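You operate a simulated robot arm through the tools that you are given. There is no shell and no other tool.

Carry out the task below with a simulated robot arm. There is one attempt and no reset: what you move stays moved.

## Task
Put things in order on the far granite. At the end: one of the grooved cylinders from the far granite is on top of the grey box on the far granite; the silver steel cylinder from the far granite stands on top of the grey pad; the vee block from the far granite is on the grey tray (marked "GOOD"); the red plug stands on top of the blue pad; whatever was shut is shut again. Leave all else as you found it, and nothing knocked over.

The check looks at the end state, three seconds after you hand in, the way a careful person would. Anything else that was tipped, shoved, dropped, spilled or broken makes it a failure.

## Robot
A 7-joint arm with a two-finger parallel gripper, fixed in place. Base frame: the origin is at the foot of the arm, x ahead of it, y to its left, z up; the work surface is at about z = 0. Lengths are in mm, angles in degrees, forces in N, time in s.
With the tool pointing down near the work surface it reaches from about 240 to 620 mm from the base axis. Its first joint turns from -66.0 to 66.0 degrees. Payload 2.6 kg.
The tool frame sits at the grasp point between the pads (the TCP): z along the fingers, y along the line on which they close. The tips reach 30 mm beyond it. Largest opening 94 mm; finger width 28, thickness 10; the body of the gripper, 50 by 96 mm, starts 55 mm behind the TCP.
Orientation is told as [roll, pitch, yaw] about the base's x, y, z axes, in that order, counted from this pose: with the fingers straight down and closing along the base's y, the tool's x points along the base's -x, its y along +y and its z along -z.

## Interface
- The arm moves only by the tool send_rows. Its argument "moves" is a list of rows, each a list of 7 numbers: the turn, a rotation vector about the tool's x, y, z in units of 180 degrees (1.0 is 180 degrees), then the shift along the tool's x, y, z in units of 150 mm (1.0 is 150 mm), then the gripper command, from -1 (shut) to 1 (fully open), values between in proportion. In form: [[wx, wy, wz, tx, ty, tz, grip], ...]. A call has 1 to 20 rows; each row is the pose to reach, as a shift and turn from the pose commanded when the call began, along the tool's axes at that moment. A call with a number of a shift or a turn outside -1 to 1 is refused whole. A row lasts 0.2 s, in which the tool goes at most 50 mm and 8.6 degrees; a call with a longer step from one row to the next is refused whole, and so is a gripper value outside its range. A pose out of reach is approached as far as the arm can. The call stops where the force on the tool passes 40 N (or 10 N more than at its start, if that is more) or the arm is blocked; 0.2 s more then pass. Each finger travels about 72 mm/s and halts on what it meets, pressing with about 36 N; the grip force reading is that of the motor and also rises with nothing between the fingers. The clock runs only during rows and for 0.2 s after the last one: add rows that repeat a pose to give the fingers time. It gives the time, the measured TCP pose, the force on the tool (base axes), the opening and the grip force at its end, in the units of the frame above (readings bear some noise), with the torque about the TCP (base axes, N m) and any sound that the robot's microphone picked up.
- Cameras (640 x 400 px; columns grow to the right, rows downward): "scene" is fixed at [53.2, 457.4, 554.7]; the picture's right is [-0.53, -0.85, 0.00], its down [-0.57, 0.35, -0.74] and it looks along [0.63, -0.40, -0.67] (base axes); focal length 277 px, centre (320, 200). "wrist" rides on the gripper at [76, 14, -102] in the tool frame; the picture's right is [-0.18, 0.98, 0.00], its down [-0.75, -0.14, -0.64] and it looks along [-0.63, -0.12, 0.77] (tool axes); focal length 243 px, centre (320, 200). There is no depth. A picture from a camera that has moved, and an enlarged one, comes with that camera's place and axes in the base frame and with its lens.
- grab_frame(camera): a new picture of that camera. No time passes.
- inspect(camera, box): a new picture of the part [left, top, right, bottom] of that camera's present view, enlarged. No time passes.
- sign_off(): hands the job in; it is judged then, once.

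Places have to be worked out from the pictures, the camera data and where the tool is seen. Open the gripper and draw the arm clear of the work before you hand the job in, unless the task says otherwise.

The tools are called after "Call:" by a JSON object that holds its "fn" and its "kwargs". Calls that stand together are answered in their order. send_rows: Moves the arm, as the interface text tells. Its arguments: {"type":"object","properties":{"moves":{"type":"array","items":{"type":"array","items":{"type":"number"}}}},"required":["moves"]} The other tools are called the same way: grab_frame (camera) takes a picture; inspect (camera, box) takes an enlarged picture of a part of a camera's view; sign_off () hands the job in.

At the start:

```text
clock: 0.0
ee_pos: [433.7, -23.3, 325.5]
tool_rot: [0.0, -0.1, 0.0]
contact_force: [-0.9, -0.2, 0.2]
torque: [0.03, 0.01, 0.01]
gripper_width: 94.1
grip_force: 0.1
```

scene: 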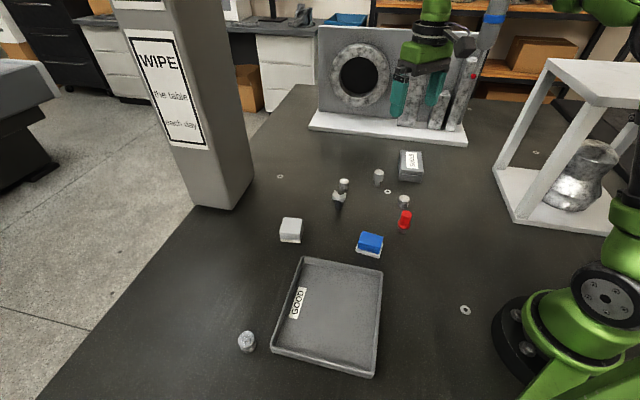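
wrist: 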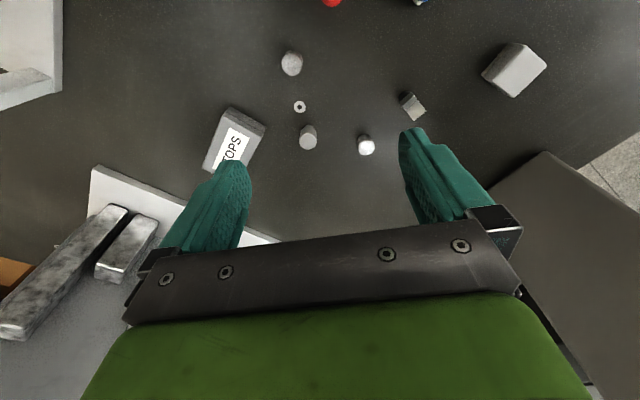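

The first pictures show a number of small parts near the centre of the table. I'll enlarge several regions to tell the parts apart before I move anything.

Call:
{"fn": "inspect", "kwargs": {"camera": "scene", "box": [260, 130, 460, 260]}}

Call:
{"fn": "inspect", "kwargs": {"camera": "scene", "box": [220, 240, 420, 390]}}

Call:
{"fn": "inspect", "kwargs": {"camera": "wrist", "box": [180, 0, 580, 250]}}

Call:
{"fn": "inspect", "kwargs": {"camera": "scene", "box": [300, 10, 640, 220]}}

```text
3.08 times, centred on (360, 195) of scene
camera zoom: at [53.2, 457.4, 554.7], right [-0.53, -0.85, 0.0], down [-0.57, 0.35, -0.74], along [0.63, -0.4, -0.67], focal length 852 px, centre (197, 215)
```

zoom: 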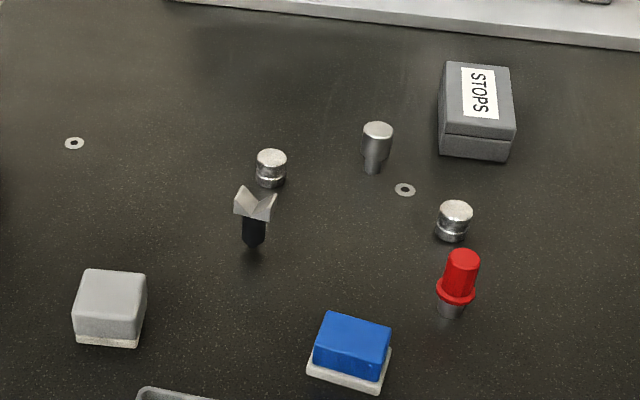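

```text
2.67 times, centred on (320, 315) of scene
camera zoom: at [53.2, 457.4, 554.7], right [-0.53, -0.85, 0.0], down [-0.57, 0.35, -0.74], along [0.63, -0.4, -0.67], focal length 739 px, centre (320, -107)
```

zoom: 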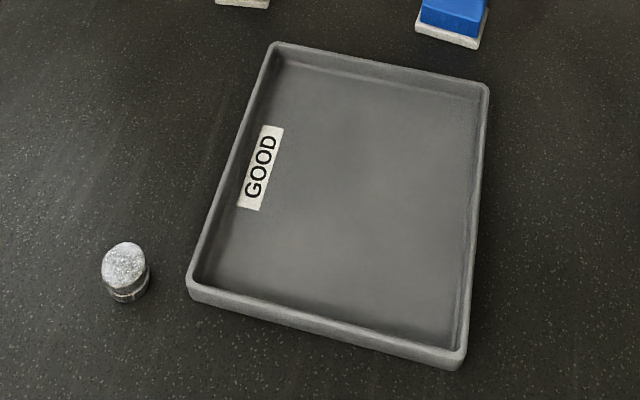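

```text
1.60 times, centred on (380, 125) of wrist
camera zoom: at [356.5, -9.1, 427.9], right [0.18, 0.98, 0.0], down [0.75, -0.14, 0.64], along [0.63, -0.12, -0.77], focal length 388 px, centre (224, 320)
```

zoom: 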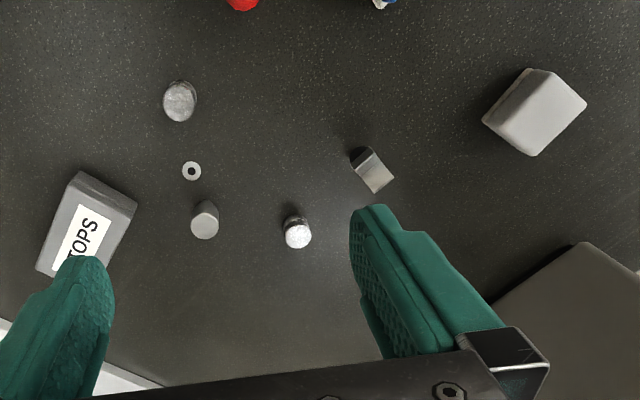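

```text
1.88 times, centred on (470, 115) of scene
camera zoom: at [53.2, 457.4, 554.7], right [-0.53, -0.85, 0.0], down [-0.57, 0.35, -0.74], along [0.63, -0.4, -0.67], focal length 521 px, centre (38, 360)
```

zoom: 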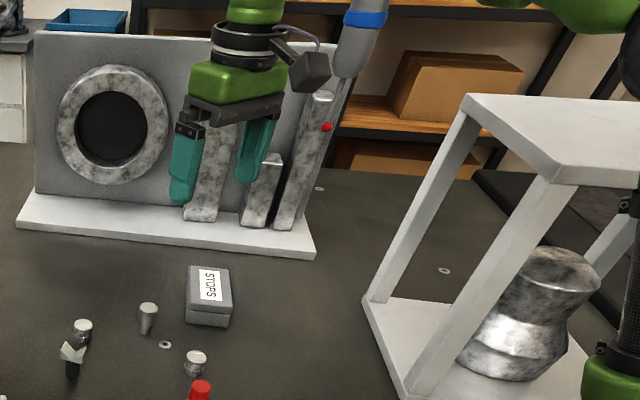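

The box with the STOPS label sits at roughly (540,-200). The stepped silver cylinder is near (545,-70), and the grooved ones near (425,-67) and (577,35). The vee block looks tall, with its top at about z 60, near (505,105). I'll move the wrist camera back and lower it for a closer look.

Call:
{"fn": "send_rows", "kwargs": {"moves": [[0, 0, 0, 0.06, 0.14, 0.15, 1], [0, 0, 0, 0.12, 0.29, 0.3, 1], [0, 0, 0, 0.18, 0.44, 0.45, 1], [0, 0, 0, 0.22, 0.6, 0.6, 1], [0, 0, 0, 0.225, 0.75, 0.7, 1], [0, 0, 0, 0.225, 0.75, 0.7, 1]]}}

Call:
{"fn": "grab_frame", "kwargs": {"camera": "wrist"}}

Call:
{"fn": "inspect", "kwargs": {"camera": "wrist", "box": [160, 0, 480, 200]}}

Call:
{"fn": "grab_frame", "kwargs": {"camera": "scene"}}

```text
clock: 1.2
ee_pos: [411.7, -5.7, 235.7]
tool_rot: [-2.4, -2.4, -12.6]
contact_force: [-0.5, -0.9, 0.6]
torque: [0.0, 0.03, -0.01]
gripper_width: 93.9
grip_force: 0.1
stopped in row 5: the arm was blocked; the commanded pose is now the measured one
```

```text
taken
camera wrist: at [336.2, 30.3, 333.9], right [0.4, 0.92, -0.03], down [0.68, -0.27, 0.68], along [0.61, -0.29, -0.73], focal length 243 px, centre (320, 200)
```

wrist: 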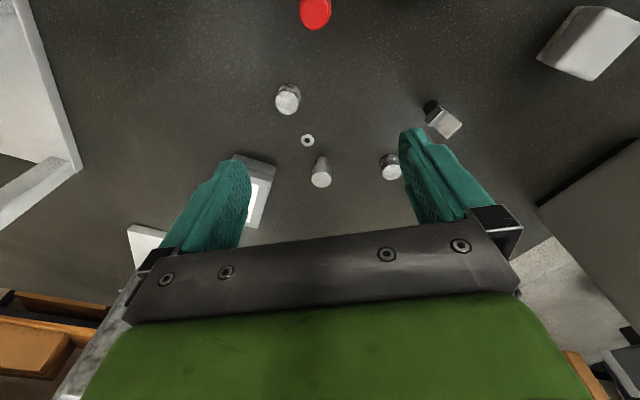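

```text
2.00 times, centred on (320, 100) of wrist
camera zoom: at [336.2, 30.3, 333.9], right [0.4, 0.92, -0.03], down [0.68, -0.27, 0.68], along [0.61, -0.29, -0.73], focal length 485 px, centre (320, 400)
```

zoom: 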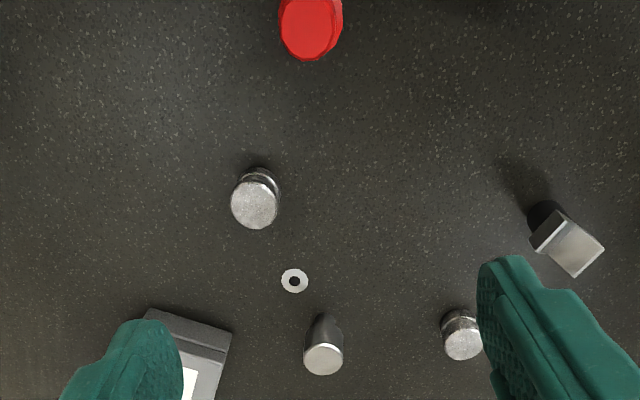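

```text
taken
```

scene: 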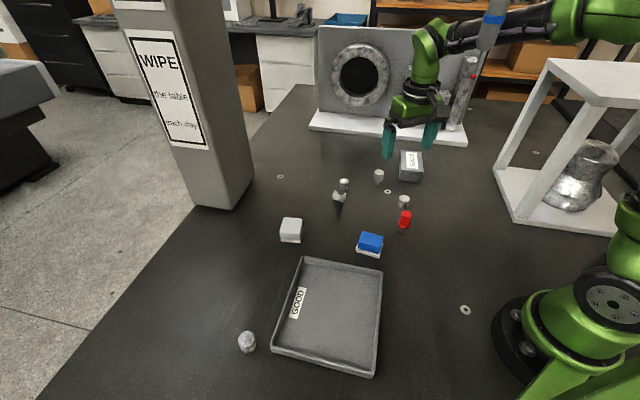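

The arm reports it was blocked at (412,-6,236) and the tool has turned about -12.6° about z, yet the force is close to zero. I'll look at the elbow and forearm in the scene view to find what it met.

Call:
{"fn": "inspect", "kwargs": {"camera": "scene", "box": [360, 0, 640, 175]}}

Call:
{"fn": "inspect", "kwargs": {"camera": "scene", "box": [460, 0, 560, 62]}}

```text
2.29 times, centred on (500, 88) of scene
camera zoom: at [53.0, 457.5, 554.8], right [-0.53, -0.85, 0.0], down [-0.57, 0.35, -0.74], along [0.63, -0.4, -0.67], focal length 633 px, centre (-91, 457)
```

zoom: 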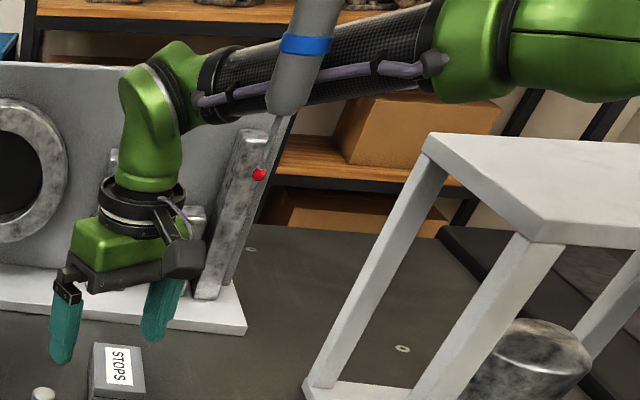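

```text
6.40 times, centred on (510, 31) of scene
camera zoom: at [53.0, 457.5, 554.8], right [-0.53, -0.85, 0.0], down [-0.57, 0.35, -0.74], along [0.63, -0.4, -0.67], focal length 1773 px, centre (-896, 1282)
```

zoom: 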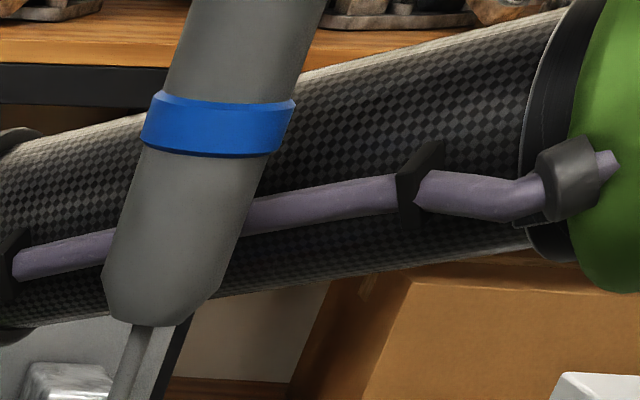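

The forearm has come up against a hanging touch probe: a grey tube with a blue band, a thin rod and a red tip. From this contact I put it near (292,45) with its tip at about z 415. I'll back away to -y, straighten the tool, and check that the probe is unmoved.

Call:
{"fn": "send_rows", "kwargs": {"moves": [[-0.001, 0.001, -0.007, -0.004, -0.08, -0.003, 1], [-0.004, 0.004, -0.02, -0.012, -0.18, -0.008, 1], [-0.007, 0.007, -0.036, -0.02, -0.3, -0.014, 1], [-0.01, 0.01, -0.055, -0.03, -0.42, -0.02, 1], [-0.0133, 0.0133, -0.07, -0.039, -0.531, -0.027, 1], [-0.0133, 0.0133, -0.07, -0.039, -0.531, -0.027, 1]]}}

Call:
{"fn": "grab_frame", "kwargs": {"camera": "scene"}}

Call:
{"fn": "inspect", "kwargs": {"camera": "scene", "box": [360, 0, 640, 175]}}

Call:
{"fn": "grab_frame", "kwargs": {"camera": "wrist"}}

```text
clock: 2.6
ee_pos: [400.2, -83.0, 242.0]
tool_rot: [-0.1, 0.2, 0.3]
contact_force: [-0.5, 0.6, 0.6]
torque: [0.01, 0.0, 0.0]
gripper_width: 93.9
grip_force: 0.0
```

```text
taken
```

scene: 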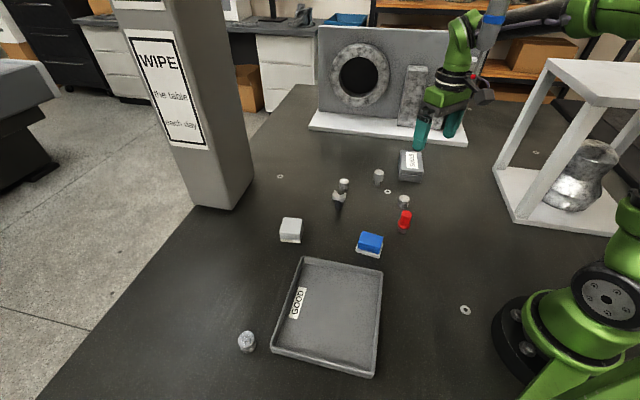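

```text
2.29 times, centred on (500, 88) of scene
camera zoom: at [53.2, 457.4, 554.7], right [-0.53, -0.85, 0.0], down [-0.57, 0.35, -0.74], along [0.63, -0.4, -0.67], focal length 633 px, centre (-91, 457)
```

zoom: 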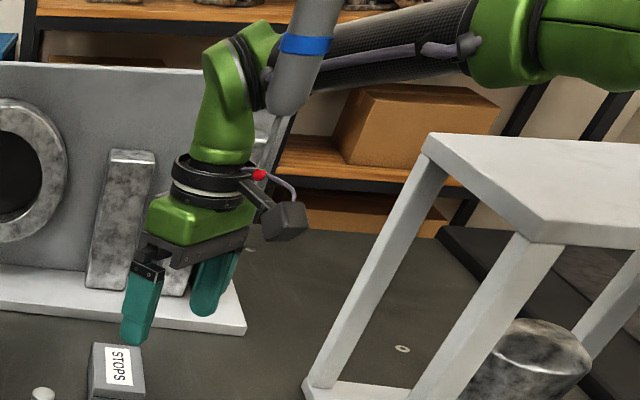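

```text
taken
camera wrist: at [324.7, -68.1, 345.1], right [0.18, 0.98, 0.0], down [0.76, -0.14, 0.64], along [0.63, -0.12, -0.77], focal length 243 px, centre (320, 200)
```

wrist: 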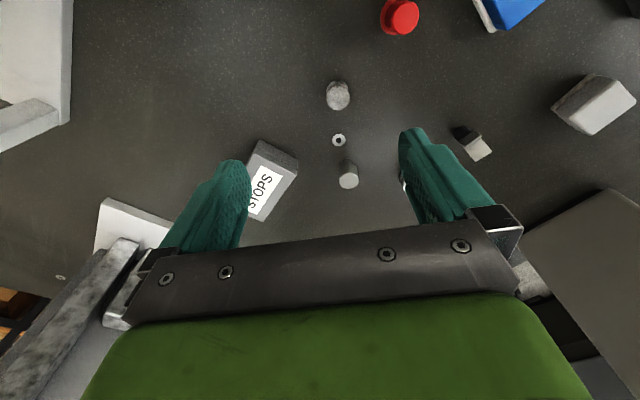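

The probe hasn't moved, and I'm free of it at (400,-83,242). Next I'll zoom in on the vee block, the box and the cylinders from here.

Call:
{"fn": "inspect", "kwargs": {"camera": "wrist", "box": [420, 90, 540, 180]}}

Call:
{"fn": "inspect", "kwargs": {"camera": "wrist", "box": [230, 60, 390, 230]}}

Call:
{"fn": "inspect", "kwargs": {"camera": "scene", "box": [310, 160, 430, 235]}}

```text
4.44 times, centred on (480, 135) of wrist
camera zoom: at [324.7, -68.1, 345.1], right [0.18, 0.98, 0.0], down [0.76, -0.14, 0.64], along [0.63, -0.12, -0.77], focal length 1078 px, centre (-391, 489)
```

zoom: 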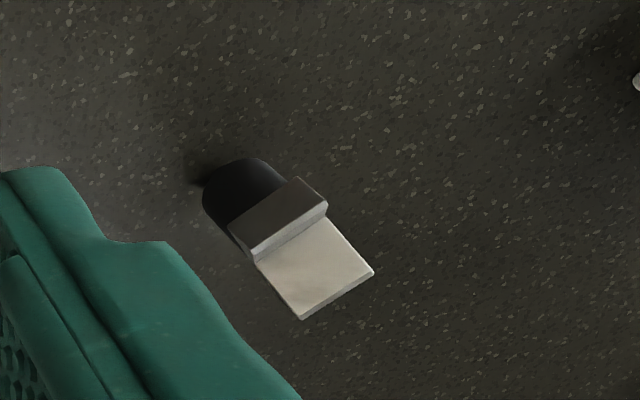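

```text
2.35 times, centred on (310, 145) of wrist
camera zoom: at [324.7, -68.1, 345.1], right [0.18, 0.98, 0.0], down [0.76, -0.14, 0.64], along [0.63, -0.12, -0.77], focal length 571 px, centre (344, 329)
```

zoom: 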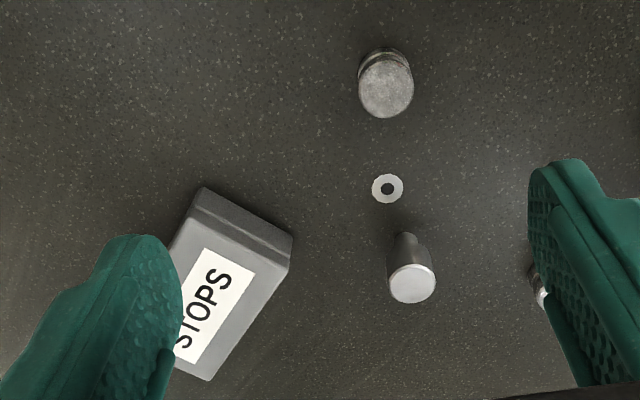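

```text
5.33 times, centred on (370, 198) of scene
camera zoom: at [53.2, 457.4, 554.7], right [-0.53, -0.85, 0.0], down [-0.57, 0.35, -0.74], along [0.63, -0.4, -0.67], focal length 1477 px, centre (53, 213)
```

zoom: 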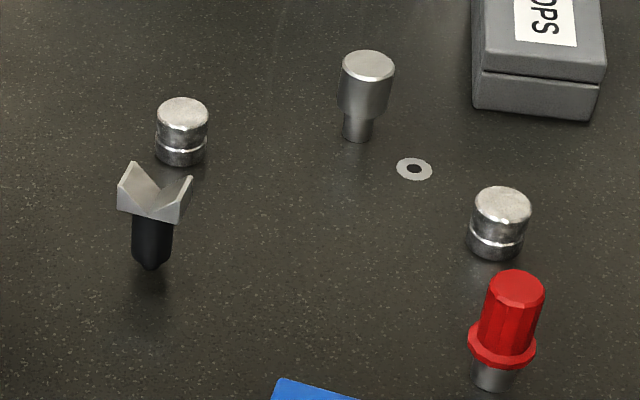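

Heights and places so far:
- **Grooved cylinder:** at (423,-65), about Ø30 × 27.
- **Silver stepped cylinder:** at (538,-65), about 50 tall.
- **Box:** lid centre near (539,-205), z about 41.

I'll take the grooved cylinder first, staying on the right of the probe, and hover above it.

Call:
{"fn": "send_rows", "kwargs": {"moves": [[0, 0, 0, -0.04, 0.03, 0.2, 1], [0, 0, 0, -0.08, 0.06, 0.4, 1], [0, 0, 0, -0.12, 0.09, 0.6, 1], [0, 0, 0, -0.153, 0.12, 0.75, 1], [0, 0, 0, -0.153, 0.12, 0.813, 1], [0, 0, 0, -0.153, 0.12, 0.813, 1]]}}

Call:
{"fn": "grab_frame", "kwargs": {"camera": "wrist"}}

Call:
{"fn": "grab_frame", "kwargs": {"camera": "scene"}}

```text
clock: 4.0
ee_pos: [421.1, -62.8, 119.5]
tool_rot: [-0.1, 0.3, 0.3]
contact_force: [0.2, -0.6, -0.4]
torque: [0.0, 0.0, -0.03]
gripper_width: 93.9
grip_force: 0.1
```

```text
taken
camera wrist: at [345.5, -49.8, 222.5], right [0.18, 0.98, 0.0], down [0.76, -0.14, 0.64], along [0.63, -0.12, -0.77], focal length 243 px, centre (320, 200)
```

wrist: 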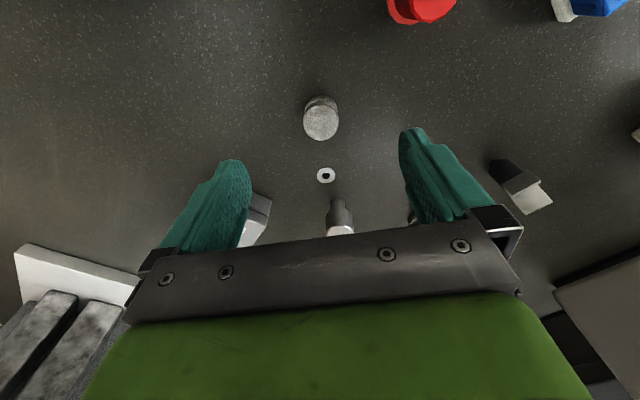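

```text
taken
```

scene: 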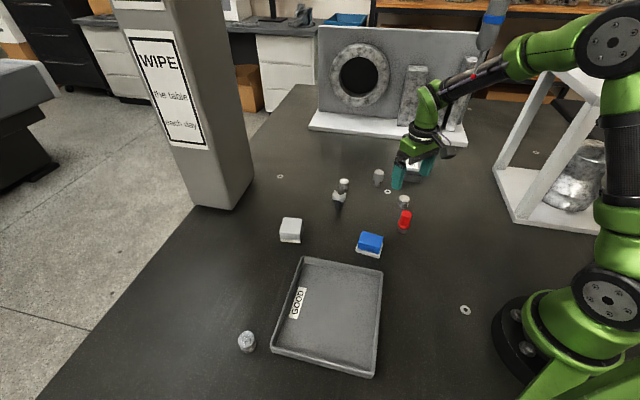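

The elbow is now visible, so I can model the links: shoulder z≈217, both links about 312, and the wrist 190 above the TCP. Low or retracted poses should pass under the probe tip. The grooved cylinder is at (422,-64), so I'll go straight down over it, close, and read the grip.

Call:
{"fn": "send_rows", "kwargs": {"moves": [[0, 0, 0, -0.005, -0.007, 0.15, 1], [0, 0, 0, -0.005, -0.007, 0.3, 1], [0, 0, 0, -0.005, -0.007, 0.43, 1], [0, 0, 0, -0.005, -0.007, 0.52, 1], [0, 0, 0, -0.005, -0.007, 0.565, 1], [0, 0, 0, -0.005, -0.007, 0.565, 1]]}}

Call:
{"fn": "inspect", "kwargs": {"camera": "scene", "box": [340, 100, 500, 240]}}

Call:
{"fn": "grab_frame", "kwargs": {"camera": "wrist"}}

```text
clock: 5.4
ee_pos: [423.9, -64.4, 36.5]
tool_rot: [-0.2, 0.1, 0.3]
contact_force: [0.5, 0.2, -0.1]
torque: [0.03, 0.0, 0.01]
gripper_width: 94.1
grip_force: 0.0
```

```text
2.86 times, centred on (420, 170) of scene
camera zoom: at [53.2, 457.4, 554.7], right [-0.53, -0.85, 0.0], down [-0.57, 0.35, -0.74], along [0.63, -0.4, -0.67], focal length 792 px, centre (34, 286)
```

zoom: 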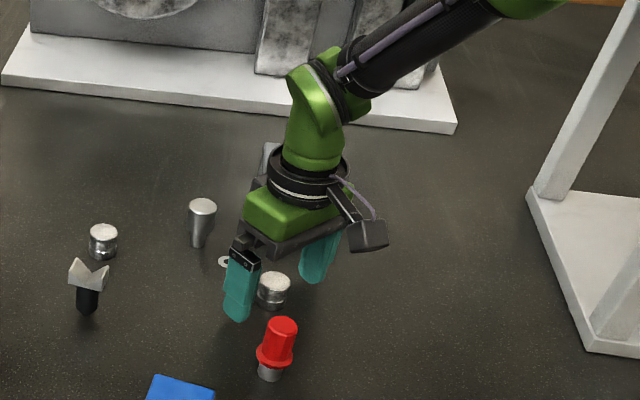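

```text
taken
camera wrist: at [347.0, -51.0, 138.7], right [0.18, 0.98, 0.0], down [0.76, -0.14, 0.64], along [0.63, -0.12, -0.77], focal length 243 px, centre (320, 200)
```

wrist: 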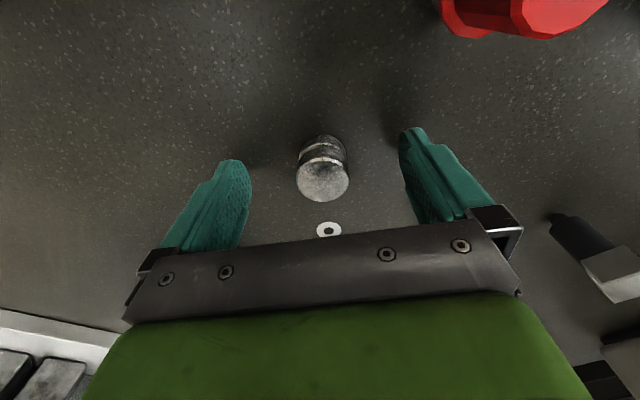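

The cylinder sits centred between the fingers at about (425,-64). I'll drop another 3 mm and close.

Call:
{"fn": "send_rows", "kwargs": {"moves": [[0, 0, 0, -0.007, 0, 0.02, 0.6], [0, 0, 0, -0.007, 0, 0.02, 0.2], [0, 0, 0, -0.007, 0, 0.02, -0.2], [0, 0, 0, -0.007, 0, 0.02, -0.6], [0, 0, 0, -0.007, 0, 0.02, -1], [0, 0, 0, -0.007, 0, 0.02, -1], [0, 0, 0, -0.007, 0, 0.02, -1]]}}

Call:
{"fn": "grab_frame", "kwargs": {"camera": "wrist"}}

```text
clock: 7.0
ee_pos: [423.8, -65.7, 33.0]
tool_rot: [-0.2, 0.2, 0.3]
contact_force: [0.3, -0.1, 0.2]
torque: [0.03, 0.01, 0.01]
gripper_width: 28.9
grip_force: 36.0
```

```text
taken
camera wrist: at [347.6, -50.9, 135.8], right [0.18, 0.98, 0.0], down [0.76, -0.14, 0.64], along [0.63, -0.12, -0.77], focal length 243 px, centre (320, 200)
```

wrist: 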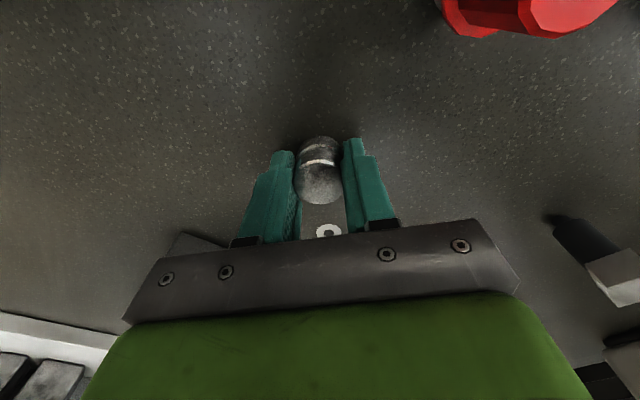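

The cylinder is gripped at 28.9 mm. I'll lift it straight up, then move to a standoff short of the box to look at the lid.

Call:
{"fn": "send_rows", "kwargs": {"moves": [[0, 0, 0, 0, 0, -0.1, -1], [0, 0, 0, 0, 0, -0.3, -1], [0, 0, 0, 0, 0, -0.5, -1], [0, 0, 0, 0, 0, -0.7, -1], [0, 0, 0, -0.08, -0.15, -0.78, -1], [0, 0, 0, -0.16, -0.3, -0.78, -1], [0, 0, 0, -0.24, -0.45, -0.78, -1], [0, 0, 0, -0.32, -0.6, -0.78, -1], [0, 0, 0, -0.373, -0.69, -0.78, -1], [0, 0, 0, -0.373, -0.69, -0.78, -1]]}}

Call:
{"fn": "grab_frame", "kwargs": {"camera": "wrist"}}

Call:
{"fn": "grab_frame", "kwargs": {"camera": "scene"}}

```text
clock: 9.2
ee_pos: [479.7, -166.2, 150.1]
tool_rot: [-0.3, 0.2, 0.3]
contact_force: [0.1, -1.1, 0.3]
torque: [0.01, 0.01, 0.0]
gripper_width: 29.0
grip_force: 35.7
```

```text
taken
camera wrist: at [404.3, -154.1, 251.9], right [0.18, 0.98, 0.0], down [0.76, -0.14, 0.64], along [0.63, -0.12, -0.77], focal length 243 px, centre (320, 200)
```

wrist: 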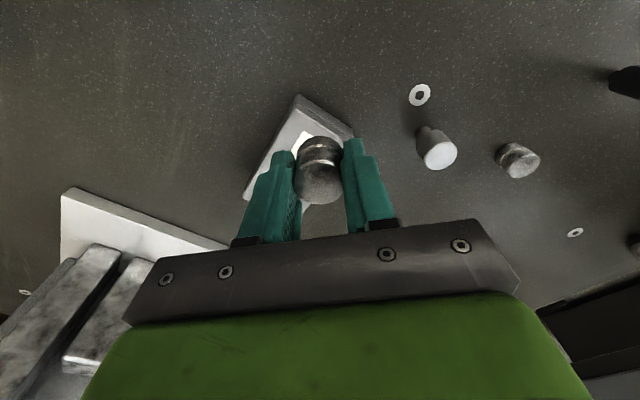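

```text
taken
```

scene: 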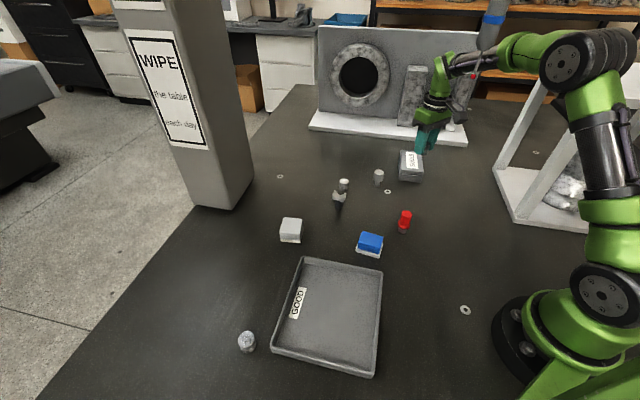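

The box is in view again from the scene camera. I'll zoom in there and in the wrist picture to fix the lid's corners.

Call:
{"fn": "inspect", "kwargs": {"camera": "scene", "box": [380, 130, 444, 190]}}

Call:
{"fn": "inspect", "kwargs": {"camera": "wrist", "box": [230, 80, 390, 220]}}

```text
6.67 times, centred on (412, 160) of scene
camera zoom: at [53.2, 457.4, 554.7], right [-0.53, -0.85, 0.0], down [-0.57, 0.35, -0.74], along [0.63, -0.4, -0.67], focal length 1847 px, centre (-293, 467)
```

zoom: 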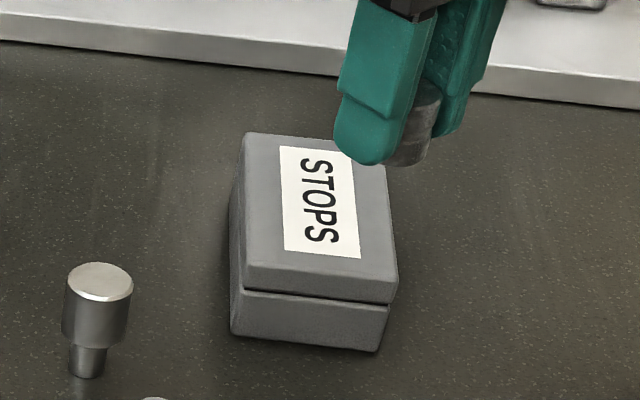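

```text
2.86 times, centred on (310, 150) of wrist
camera zoom: at [404.3, -154.1, 251.9], right [0.18, 0.98, 0.0], down [0.76, -0.14, 0.64], along [0.63, -0.12, -0.77], focal length 693 px, centre (349, 343)
```

zoom: 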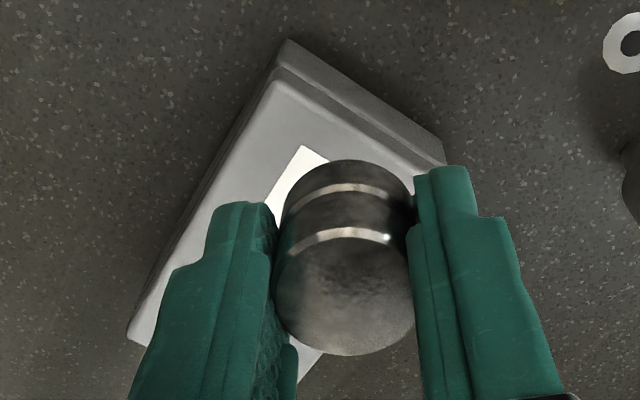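

The lid centre works out to about (537,-207), with its top near z 40–42 and its long axis at about -43°. I'll move above it and come down to about 10 mm over the lid.

Call:
{"fn": "send_rows", "kwargs": {"moves": [[0, 0, 0, -0.13, -0.09, 0, -1], [0, 0, 0, -0.26, -0.18, 0, -1], [0, 0, 0, -0.382, -0.265, 0, -1], [0, 0, 0, -0.382, -0.265, 0.1, -1], [0, 0, 0, -0.382, -0.265, 0.25, -1], [0, 0, 0, -0.382, -0.265, 0.38, -1], [0, 0, 0, -0.382, -0.265, 0.43, -1], [0, 0, 0, -0.382, -0.265, 0.43, -1], [0, 0, 0, -0.382, -0.265, 0.43, -1]]}}

Call:
{"fn": "grab_frame", "kwargs": {"camera": "wrist"}}

Call:
{"fn": "inspect", "kwargs": {"camera": "scene", "box": [370, 110, 454, 190]}}

Call:
{"fn": "grab_frame", "kwargs": {"camera": "scene"}}

```text
clock: 11.2
ee_pos: [537.7, -207.4, 83.7]
tool_rot: [-0.1, 0.2, 0.3]
contact_force: [-0.1, 0.4, -0.2]
torque: [0.0, -0.03, 0.0]
gripper_width: 28.9
grip_force: 36.1
```

```text
taken
camera wrist: at [462.0, -193.8, 186.5], right [0.18, 0.98, 0.0], down [0.76, -0.14, 0.64], along [0.63, -0.12, -0.77], focal length 243 px, centre (320, 200)
```

wrist: 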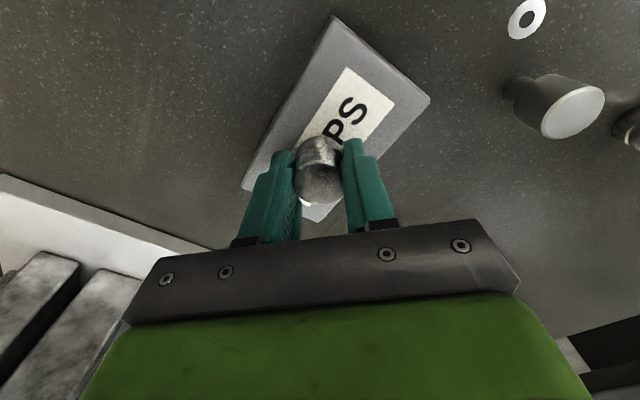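

```text
5.00 times, centred on (412, 150) of scene
camera zoom: at [53.2, 457.4, 554.7], right [-0.53, -0.85, 0.0], down [-0.57, 0.35, -0.74], along [0.63, -0.4, -0.67], focal length 1385 px, centre (-140, 450)
```

zoom: 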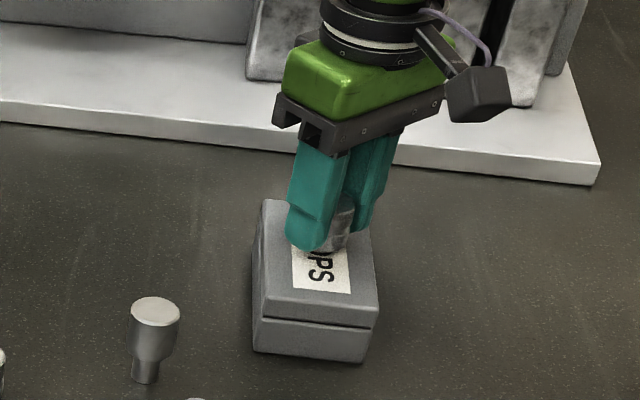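

```text
taken
```

scene: 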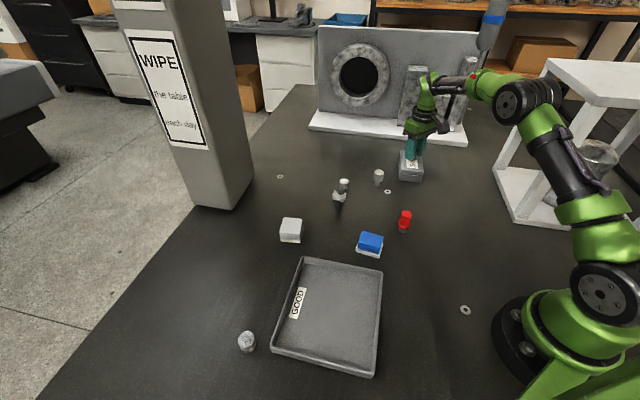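

The TCP is at (537.7,-207.4), essentially over the lid centre at (539,-206). I'll lower in small steps and watch the force for contact.

Call:
{"fn": "send_rows", "kwargs": {"moves": [[0, 0, 0, 0, 0, 0.025, -1], [0, 0, 0, 0, 0, 0.05, -1], [0, 0, 0, 0, 0, 0.05, -1]]}}

Call:
{"fn": "inspect", "kwargs": {"camera": "scene", "box": [390, 130, 434, 185]}}

```text
clock: 12.0
ee_pos: [539.0, -209.1, 77.0]
tool_rot: [-0.1, 0.2, 0.4]
contact_force: [-1.2, 0.0, 6.4]
torque: [0.06, 0.06, -0.05]
gripper_width: 28.7
grip_force: 35.7
```

```text
7.27 times, centred on (412, 158) of scene
camera zoom: at [53.1, 457.4, 554.7], right [-0.53, -0.85, 0.0], down [-0.57, 0.35, -0.74], along [0.63, -0.4, -0.67], focal length 2015 px, centre (-349, 509)
```

zoom: 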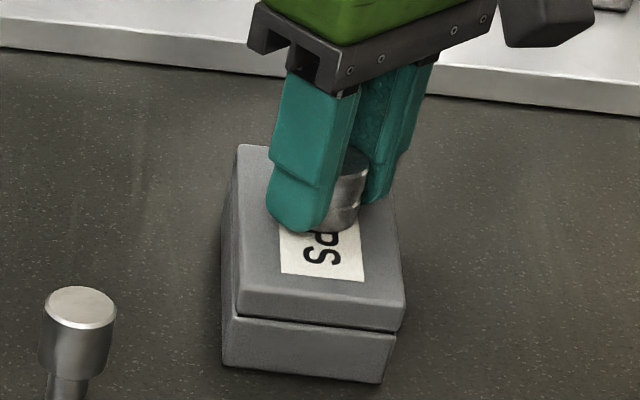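

There's 6.4 N upward at TCP z 77, so the cylinder is resting on the lid at about z 44. I'll open the fingers and then raise straight up.

Call:
{"fn": "send_rows", "kwargs": {"moves": [[0, 0, 0, 0, 0, 0.047, -0.2], [0, 0, 0, 0, 0, 0.047, 0.3], [0, 0, 0, 0, 0, 0.047, 0.3], [0, 0, 0, 0, 0, 0.047, 0.3]]}}

Call:
{"fn": "grab_frame", "kwargs": {"camera": "wrist"}}

Call:
{"fn": "inspect", "kwargs": {"camera": "scene", "box": [370, 110, 454, 190]}}

```text
clock: 13.0
ee_pos: [538.3, -209.5, 76.0]
tool_rot: [-0.6, -0.3, 0.2]
contact_force: [-4.3, -13.2, 32.3]
torque: [0.59, 0.3, 0.12]
gripper_width: 53.4
grip_force: 0.1
```

```text
taken
camera wrist: at [461.5, -195.6, 177.0], right [0.18, 0.98, -0.01], down [0.75, -0.13, 0.65], along [0.63, -0.12, -0.76], focal length 243 px, centre (320, 200)
```

wrist: 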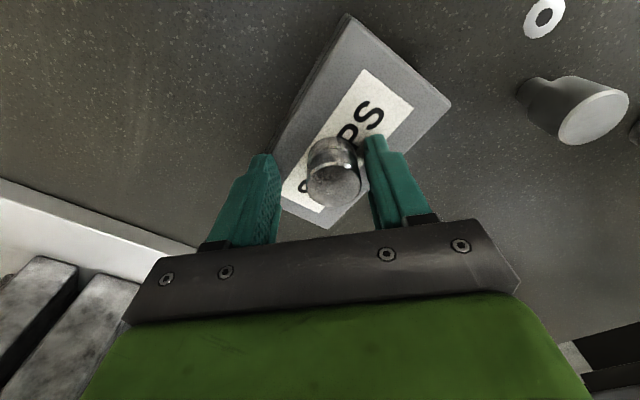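

```text
5.00 times, centred on (412, 150) of scene
camera zoom: at [53.0, 457.5, 554.7], right [-0.53, -0.85, 0.0], down [-0.56, 0.35, -0.74], along [0.63, -0.4, -0.67], focal length 1385 px, centre (-140, 450)
```

zoom: 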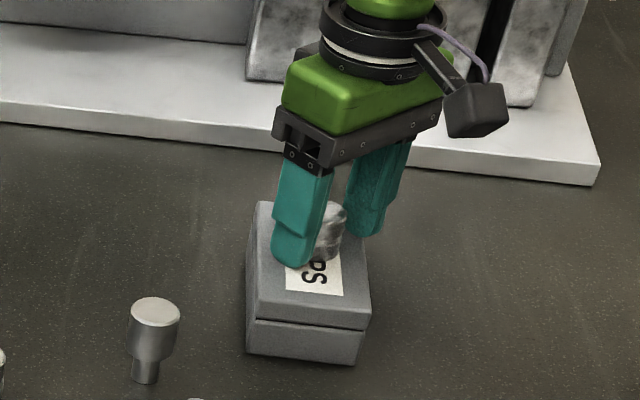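

I made an error there. I gave the last row as if it were relative to the earlier pose, so the tool went about 7 mm lower and the open fingertips are pressing on the lid at 32 N. The cylinder is upright, but the box seems to have slid about 5 mm. I'll raise straight up now.

Call:
{"fn": "send_rows", "kwargs": {"moves": [[0, 0, 0, 0, 0, -0.06, 0.3], [0, 0, 0, 0, 0, -0.13, 0.3], [0, 0, 0, 0, 0, -0.3, 0.3], [0, 0, 0, 0, 0, -0.5, 0.3], [0, 0, 0, 0, 0, -0.5, 0.3]]}}

Call:
{"fn": "grab_frame", "kwargs": {"camera": "wrist"}}

Call:
{"fn": "inspect", "kwargs": {"camera": "scene", "box": [370, 110, 454, 190]}}

```text
clock: 14.2
ee_pos: [537.5, -207.0, 146.6]
tool_rot: [-0.1, 0.2, 0.2]
contact_force: [-0.6, -1.0, -0.2]
torque: [-0.01, 0.02, 0.01]
gripper_width: 61.2
grip_force: 0.0
```

```text
taken
camera wrist: at [462.0, -193.1, 248.1], right [0.18, 0.98, 0.0], down [0.76, -0.14, 0.64], along [0.63, -0.12, -0.77], focal length 243 px, centre (320, 200)
```

wrist: 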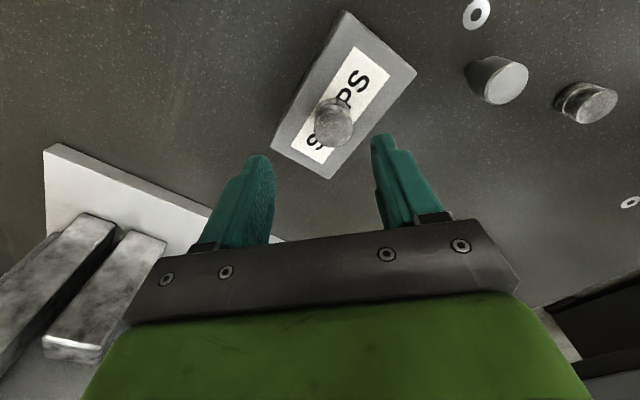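

```text
5.00 times, centred on (412, 150) of scene
camera zoom: at [53.2, 457.4, 554.7], right [-0.53, -0.85, 0.0], down [-0.57, 0.35, -0.74], along [0.63, -0.4, -0.67], focal length 1385 px, centre (-140, 450)
```

zoom: 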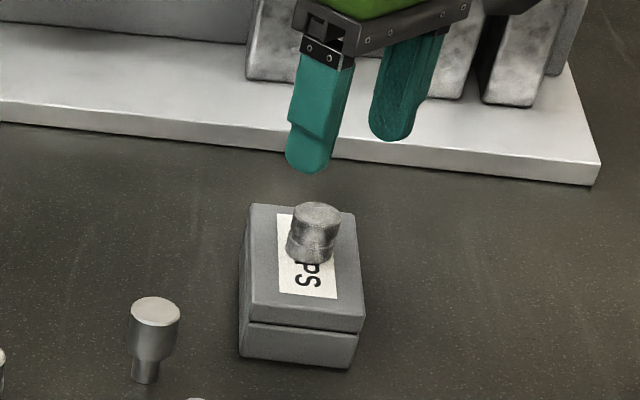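

The grooved cylinder stands upright near the middle of the lid. Comparing corners, the box has slid about 12 mm toward +y without turning. I'll check whether the lid is still seated on the body.

Call:
{"fn": "inspect", "kwargs": {"camera": "scene", "box": [390, 140, 434, 190]}}

Call:
{"fn": "inspect", "kwargs": {"camera": "wrist", "box": [250, 0, 440, 190]}}

```text
8.00 times, centred on (412, 165) of scene
camera zoom: at [53.2, 457.4, 554.7], right [-0.53, -0.85, 0.0], down [-0.57, 0.35, -0.74], along [0.63, -0.4, -0.67], focal length 2216 px, centre (-416, 480)
```

zoom: 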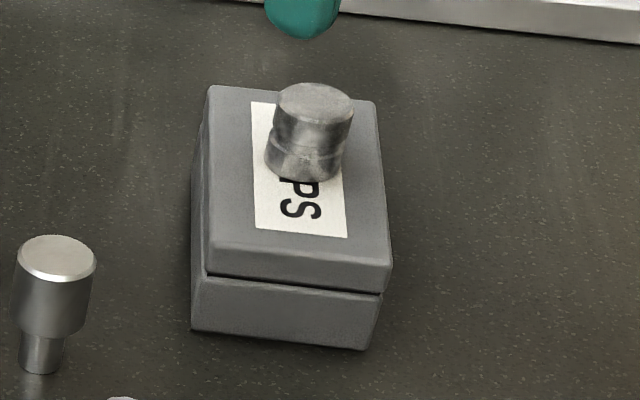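

```text
2.11 times, centred on (345, 95) of wrist
camera zoom: at [462.0, -193.1, 248.1], right [0.18, 0.98, 0.0], down [0.76, -0.14, 0.64], along [0.63, -0.12, -0.77], focal length 511 px, centre (267, 421)
```

zoom: 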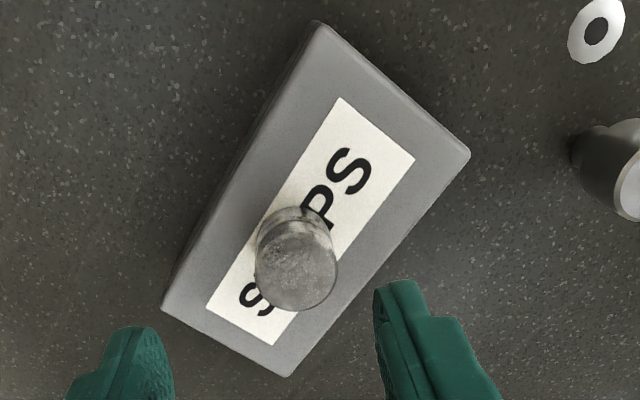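

The lid is still seated on the body and the cylinder rode along with it to (538,-197). The box centre is now (537,-194.5), where it was (539,-206). I'll put it back by turning the tool to yaw -43°, gripping the box across its 68 mm side, and sliding it. First I'll open, turn and centre above it.

Call:
{"fn": "send_rows", "kwargs": {"moves": [[0, 0, 0.04, 0, 0.02, 0, 0.6], [0, 0, 0.08, 0, 0.04, 0, 1], [0, 0, 0.12, 0, 0.06, 0, 1], [0, 0, 0.16, 0, 0.08, 0, 1], [0, 0, 0.2, 0, 0.083, 0, 1], [0, 0, 0.2406, 0, 0.083, 0, 1], [0, 0, 0.2406, 0, 0.083, 0, 1], [0, 0, 0.2406, 0, 0.083, 0, 1]]}}

Call:
{"fn": "grab_frame", "kwargs": {"camera": "wrist"}}

Call:
{"fn": "grab_frame", "kwargs": {"camera": "scene"}}

```text
clock: 16.0
ee_pos: [538.7, -195.2, 146.1]
tool_rot: [-0.4, 0.0, -43.1]
contact_force: [0.2, 0.1, -1.0]
torque: [-0.02, 0.01, 0.01]
gripper_width: 94.1
grip_force: 0.1
```

```text
taken
camera wrist: at [492.4, -132.4, 249.0], right [0.81, 0.59, 0.0], down [0.46, -0.62, 0.64], along [0.38, -0.52, -0.77], focal length 243 px, centre (320, 200)
```

wrist: 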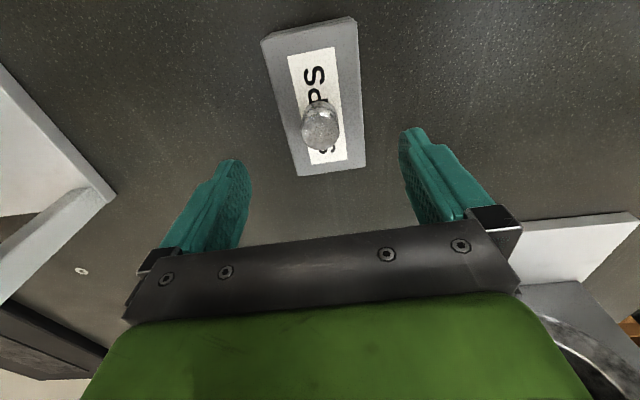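

```text
taken
```

scene: 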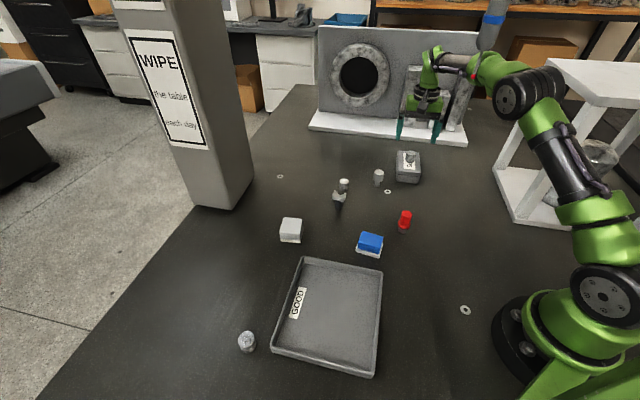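

Yaw -43.1° lines up with the box, whose edge is at 47°, and the TCP is within 1 mm of centre across the grip. I'll descend with the fingers on both sides, keeping the palm well above the cylinder.

Call:
{"fn": "send_rows", "kwargs": {"moves": [[0, 0, 0, 0, 0, 0.15, 1], [0, 0, 0, 0, 0, 0.3, 1], [0, 0, 0, 0, 0, 0.45, 1], [0, 0, 0, 0, 0, 0.58, 1], [0, 0, 0, 0, 0, 0.66, 1], [0, 0, 0, 0, 0, 0.69, 1], [0, 0, 0, 0, 0, 0.69, 1]]}}

Call:
{"fn": "grab_frame", "kwargs": {"camera": "wrist"}}

Call:
{"fn": "inspect", "kwargs": {"camera": "scene", "box": [370, 110, 454, 190]}}

```text
clock: 17.6
ee_pos: [539.0, -196.5, 43.9]
tool_rot: [-0.3, 0.0, -42.9]
contact_force: [-0.3, 0.1, 0.0]
torque: [-0.02, 0.02, 0.0]
gripper_width: 94.1
grip_force: 0.0
```

```text
taken
camera wrist: at [492.4, -133.2, 145.9], right [0.81, 0.59, 0.0], down [0.46, -0.62, 0.64], along [0.38, -0.52, -0.77], focal length 243 px, centre (320, 200)
```

wrist: 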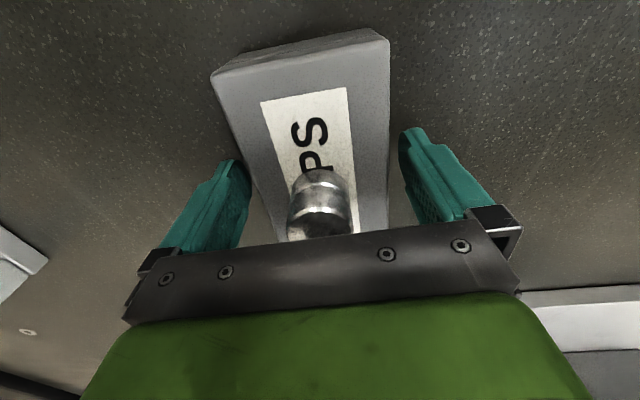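

```text
5.00 times, centred on (412, 150) of scene
camera zoom: at [53.2, 457.4, 554.7], right [-0.53, -0.85, 0.0], down [-0.57, 0.35, -0.74], along [0.63, -0.4, -0.67], focal length 1385 px, centre (-140, 450)
```

zoom: 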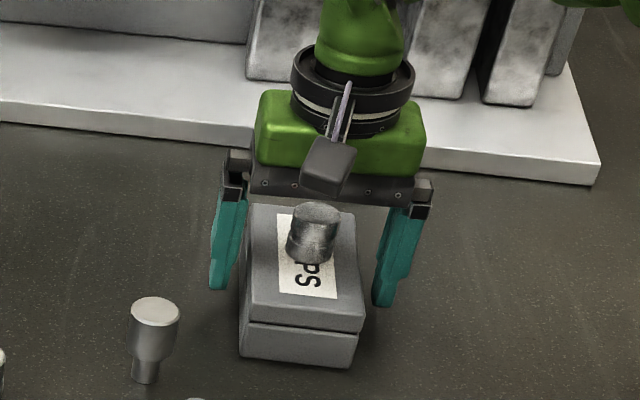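

The fingers straddle the box with the cylinder well clear of the palm. I'll close gently on the box.

Call:
{"fn": "send_rows", "kwargs": {"moves": [[0, 0, 0, 0, 0, 0, 0.85], [0, 0, 0, 0, 0, 0, 0.7], [0, 0, 0, 0, 0, 0, 0.6], [0, 0, 0, 0, 0, 0, 0.5], [0, 0, 0, 0, 0, 0, 0.4], [0, 0, 0, 0, 0, 0, 0.35], [0, 0, 0, 0, 0, 0, 0.35]]}}

Call:
{"fn": "inspect", "kwargs": {"camera": "scene", "box": [370, 110, 454, 190]}}

```text
clock: 19.2
ee_pos: [537.2, -195.2, 43.5]
tool_rot: [-0.3, -0.1, -43.0]
contact_force: [-0.2, 1.7, 1.6]
torque: [0.04, -0.09, 0.02]
gripper_width: 74.0
grip_force: 36.5
```

```text
5.00 times, centred on (412, 150) of scene
camera zoom: at [53.2, 457.4, 554.7], right [-0.53, -0.85, 0.0], down [-0.57, 0.35, -0.74], along [0.63, -0.4, -0.67], focal length 1385 px, centre (-140, 450)
```

zoom: 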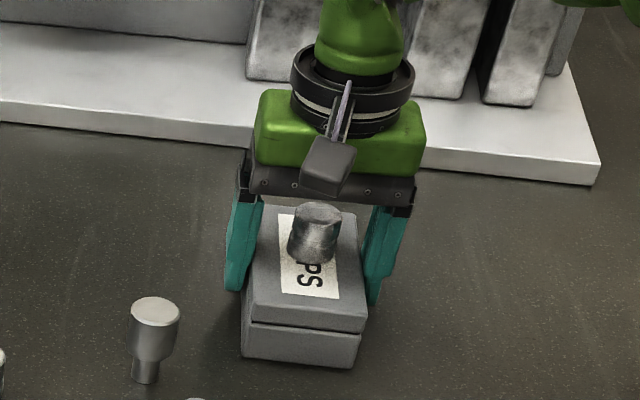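

The box is gripped at 74 mm width with no disturbance. I'll slide it slowly by about 8 mm along -tool y and 7 mm along -tool x, back to where it was.

Call:
{"fn": "send_rows", "kwargs": {"moves": [[0, 0, 0, -0.008, -0.009, 0, 0.35], [0, 0, 0, -0.018, -0.02, 0, 0.35], [0, 0, 0, -0.028, -0.032, 0, 0.35], [0, 0, 0, -0.038, -0.043, 0, 0.35], [0, 0, 0, -0.046, -0.052, 0, 0.35], [0, 0, 0, -0.046, -0.052, 0, 0.35], [0, 0, 0, -0.046, -0.052, 0, 0.35]]}}

Call:
{"fn": "inspect", "kwargs": {"camera": "scene", "box": [370, 110, 454, 190]}}

```text
clock: 20.8
ee_pos: [538.4, -206.8, 43.6]
tool_rot: [-0.2, 0.1, -43.0]
contact_force: [2.0, 5.6, 10.5]
torque: [0.28, 0.27, -0.16]
gripper_width: 74.0
grip_force: 36.3
```

```text
5.00 times, centred on (412, 150) of scene
camera zoom: at [53.1, 457.4, 554.7], right [-0.53, -0.85, 0.0], down [-0.57, 0.35, -0.74], along [0.63, -0.4, -0.67], focal length 1385 px, centre (-140, 450)
```

zoom: 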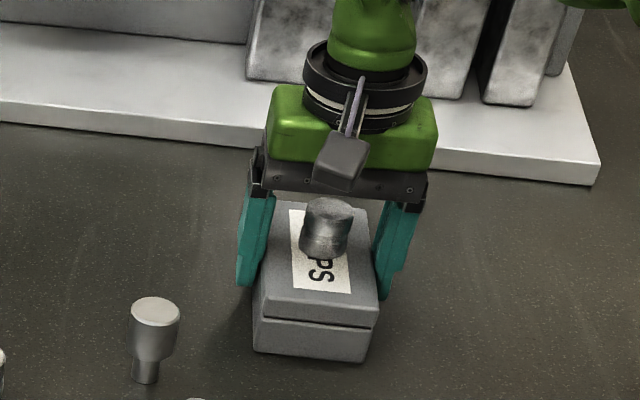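

The box's lower corners are back at (254,350) and (364,362), against (254,350) and (365,362) originally. I'll open at this same pose and then rise straight up.

Call:
{"fn": "send_rows", "kwargs": {"moves": [[0, 0, 0, 0, 0, 0, 0.6], [0, 0, 0, 0, 0, 0, 0.8], [0, 0, 0, 0, 0, 0, 1], [0, 0, 0, 0, 0, 0, 1], [0, 0, 0, 0, 0, -0.1, 1], [0, 0, 0, 0, 0, -0.3, 1], [0, 0, 0, 0, 0, -0.5, 1], [0, 0, 0, 0, 0, -0.65, 1], [0, 0, 0, 0, 0, -0.65, 1]]}}

Call:
{"fn": "inspect", "kwargs": {"camera": "scene", "box": [370, 110, 454, 190]}}

Call:
{"fn": "grab_frame", "kwargs": {"camera": "wrist"}}

```text
clock: 22.8
ee_pos: [538.0, -205.6, 141.4]
tool_rot: [-0.3, 0.0, -43.0]
contact_force: [-0.2, 0.1, 0.3]
torque: [-0.03, -0.05, 0.02]
gripper_width: 94.2
grip_force: 0.0
```

```text
5.00 times, centred on (412, 150) of scene
camera zoom: at [53.2, 457.4, 554.7], right [-0.53, -0.85, 0.0], down [-0.57, 0.35, -0.74], along [0.63, -0.4, -0.67], focal length 1385 px, centre (-140, 450)
```

zoom: 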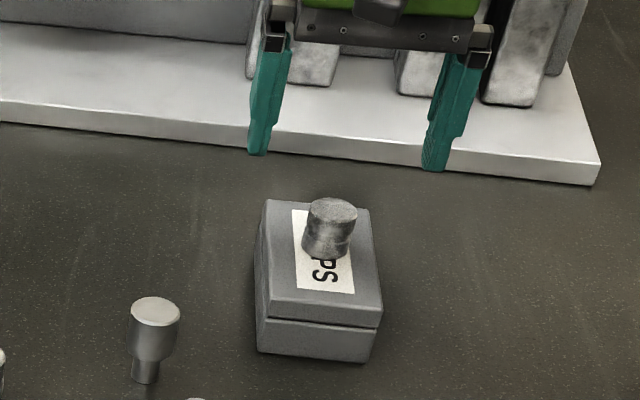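

```text
taken
camera wrist: at [492.0, -142.5, 244.2], right [0.81, 0.59, 0.0], down [0.46, -0.62, 0.64], along [0.38, -0.52, -0.77], focal length 243 px, centre (320, 200)
```

wrist: 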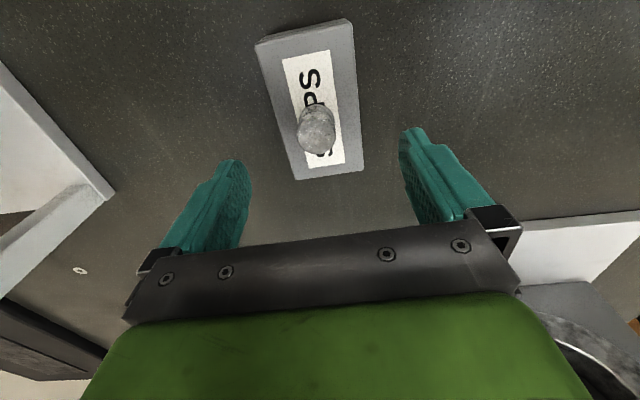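

The box is back within about 2 mm of its original place, with the grooved cylinder upright on it. Next is the silver stepped cylinder at about (538,-65), so I'll turn back to yaw 0 and hover over it.

Call:
{"fn": "send_rows", "kwargs": {"moves": [[0, 0, -0.03, 0.05, 0.06, 0.01, 1], [0, 0, -0.07, 0.15, 0.16, 0.02, 1], [0, 0, -0.11, 0.25, 0.27, 0.03, 1], [0, 0, -0.15, 0.36, 0.39, 0.04, 1], [0, 0, -0.19, 0.48, 0.51, 0.05, 1], [0, 0, -0.225, 0.58, 0.62, 0.06, 1], [0, 0, -0.2394, 0.639, 0.685, 0.07, 1], [0, 0, -0.2394, 0.639, 0.685, 0.07, 1], [0, 0, -0.2394, 0.639, 0.685, 0.07, 1]]}}

Call:
{"fn": "grab_frame", "kwargs": {"camera": "wrist"}}

Call:
{"fn": "grab_frame", "kwargs": {"camera": "scene"}}

```text
clock: 24.8
ee_pos: [538.3, -64.8, 129.4]
tool_rot: [-0.2, 0.3, 0.0]
contact_force: [0.6, 1.2, -0.5]
torque: [-0.01, -0.01, -0.02]
gripper_width: 94.0
grip_force: 0.0
```

```text
taken
camera wrist: at [462.3, -50.8, 232.2], right [0.18, 0.98, 0.0], down [0.76, -0.14, 0.64], along [0.63, -0.12, -0.77], focal length 243 px, centre (320, 200)
```

wrist: 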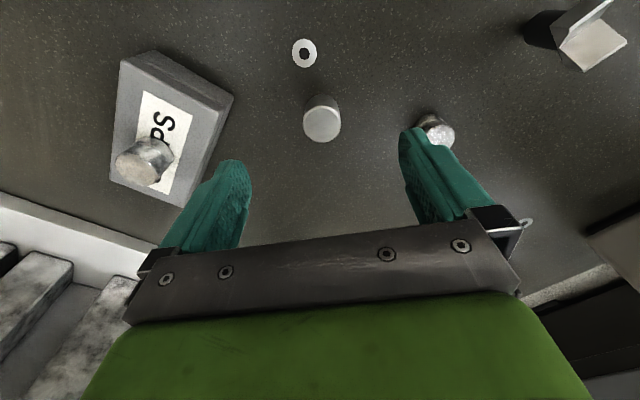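

```text
taken
```

scene: 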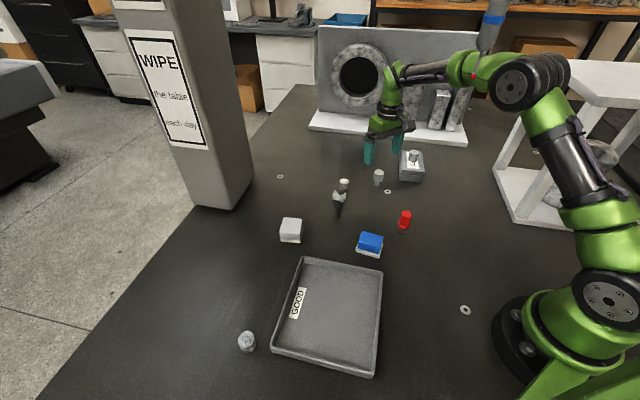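

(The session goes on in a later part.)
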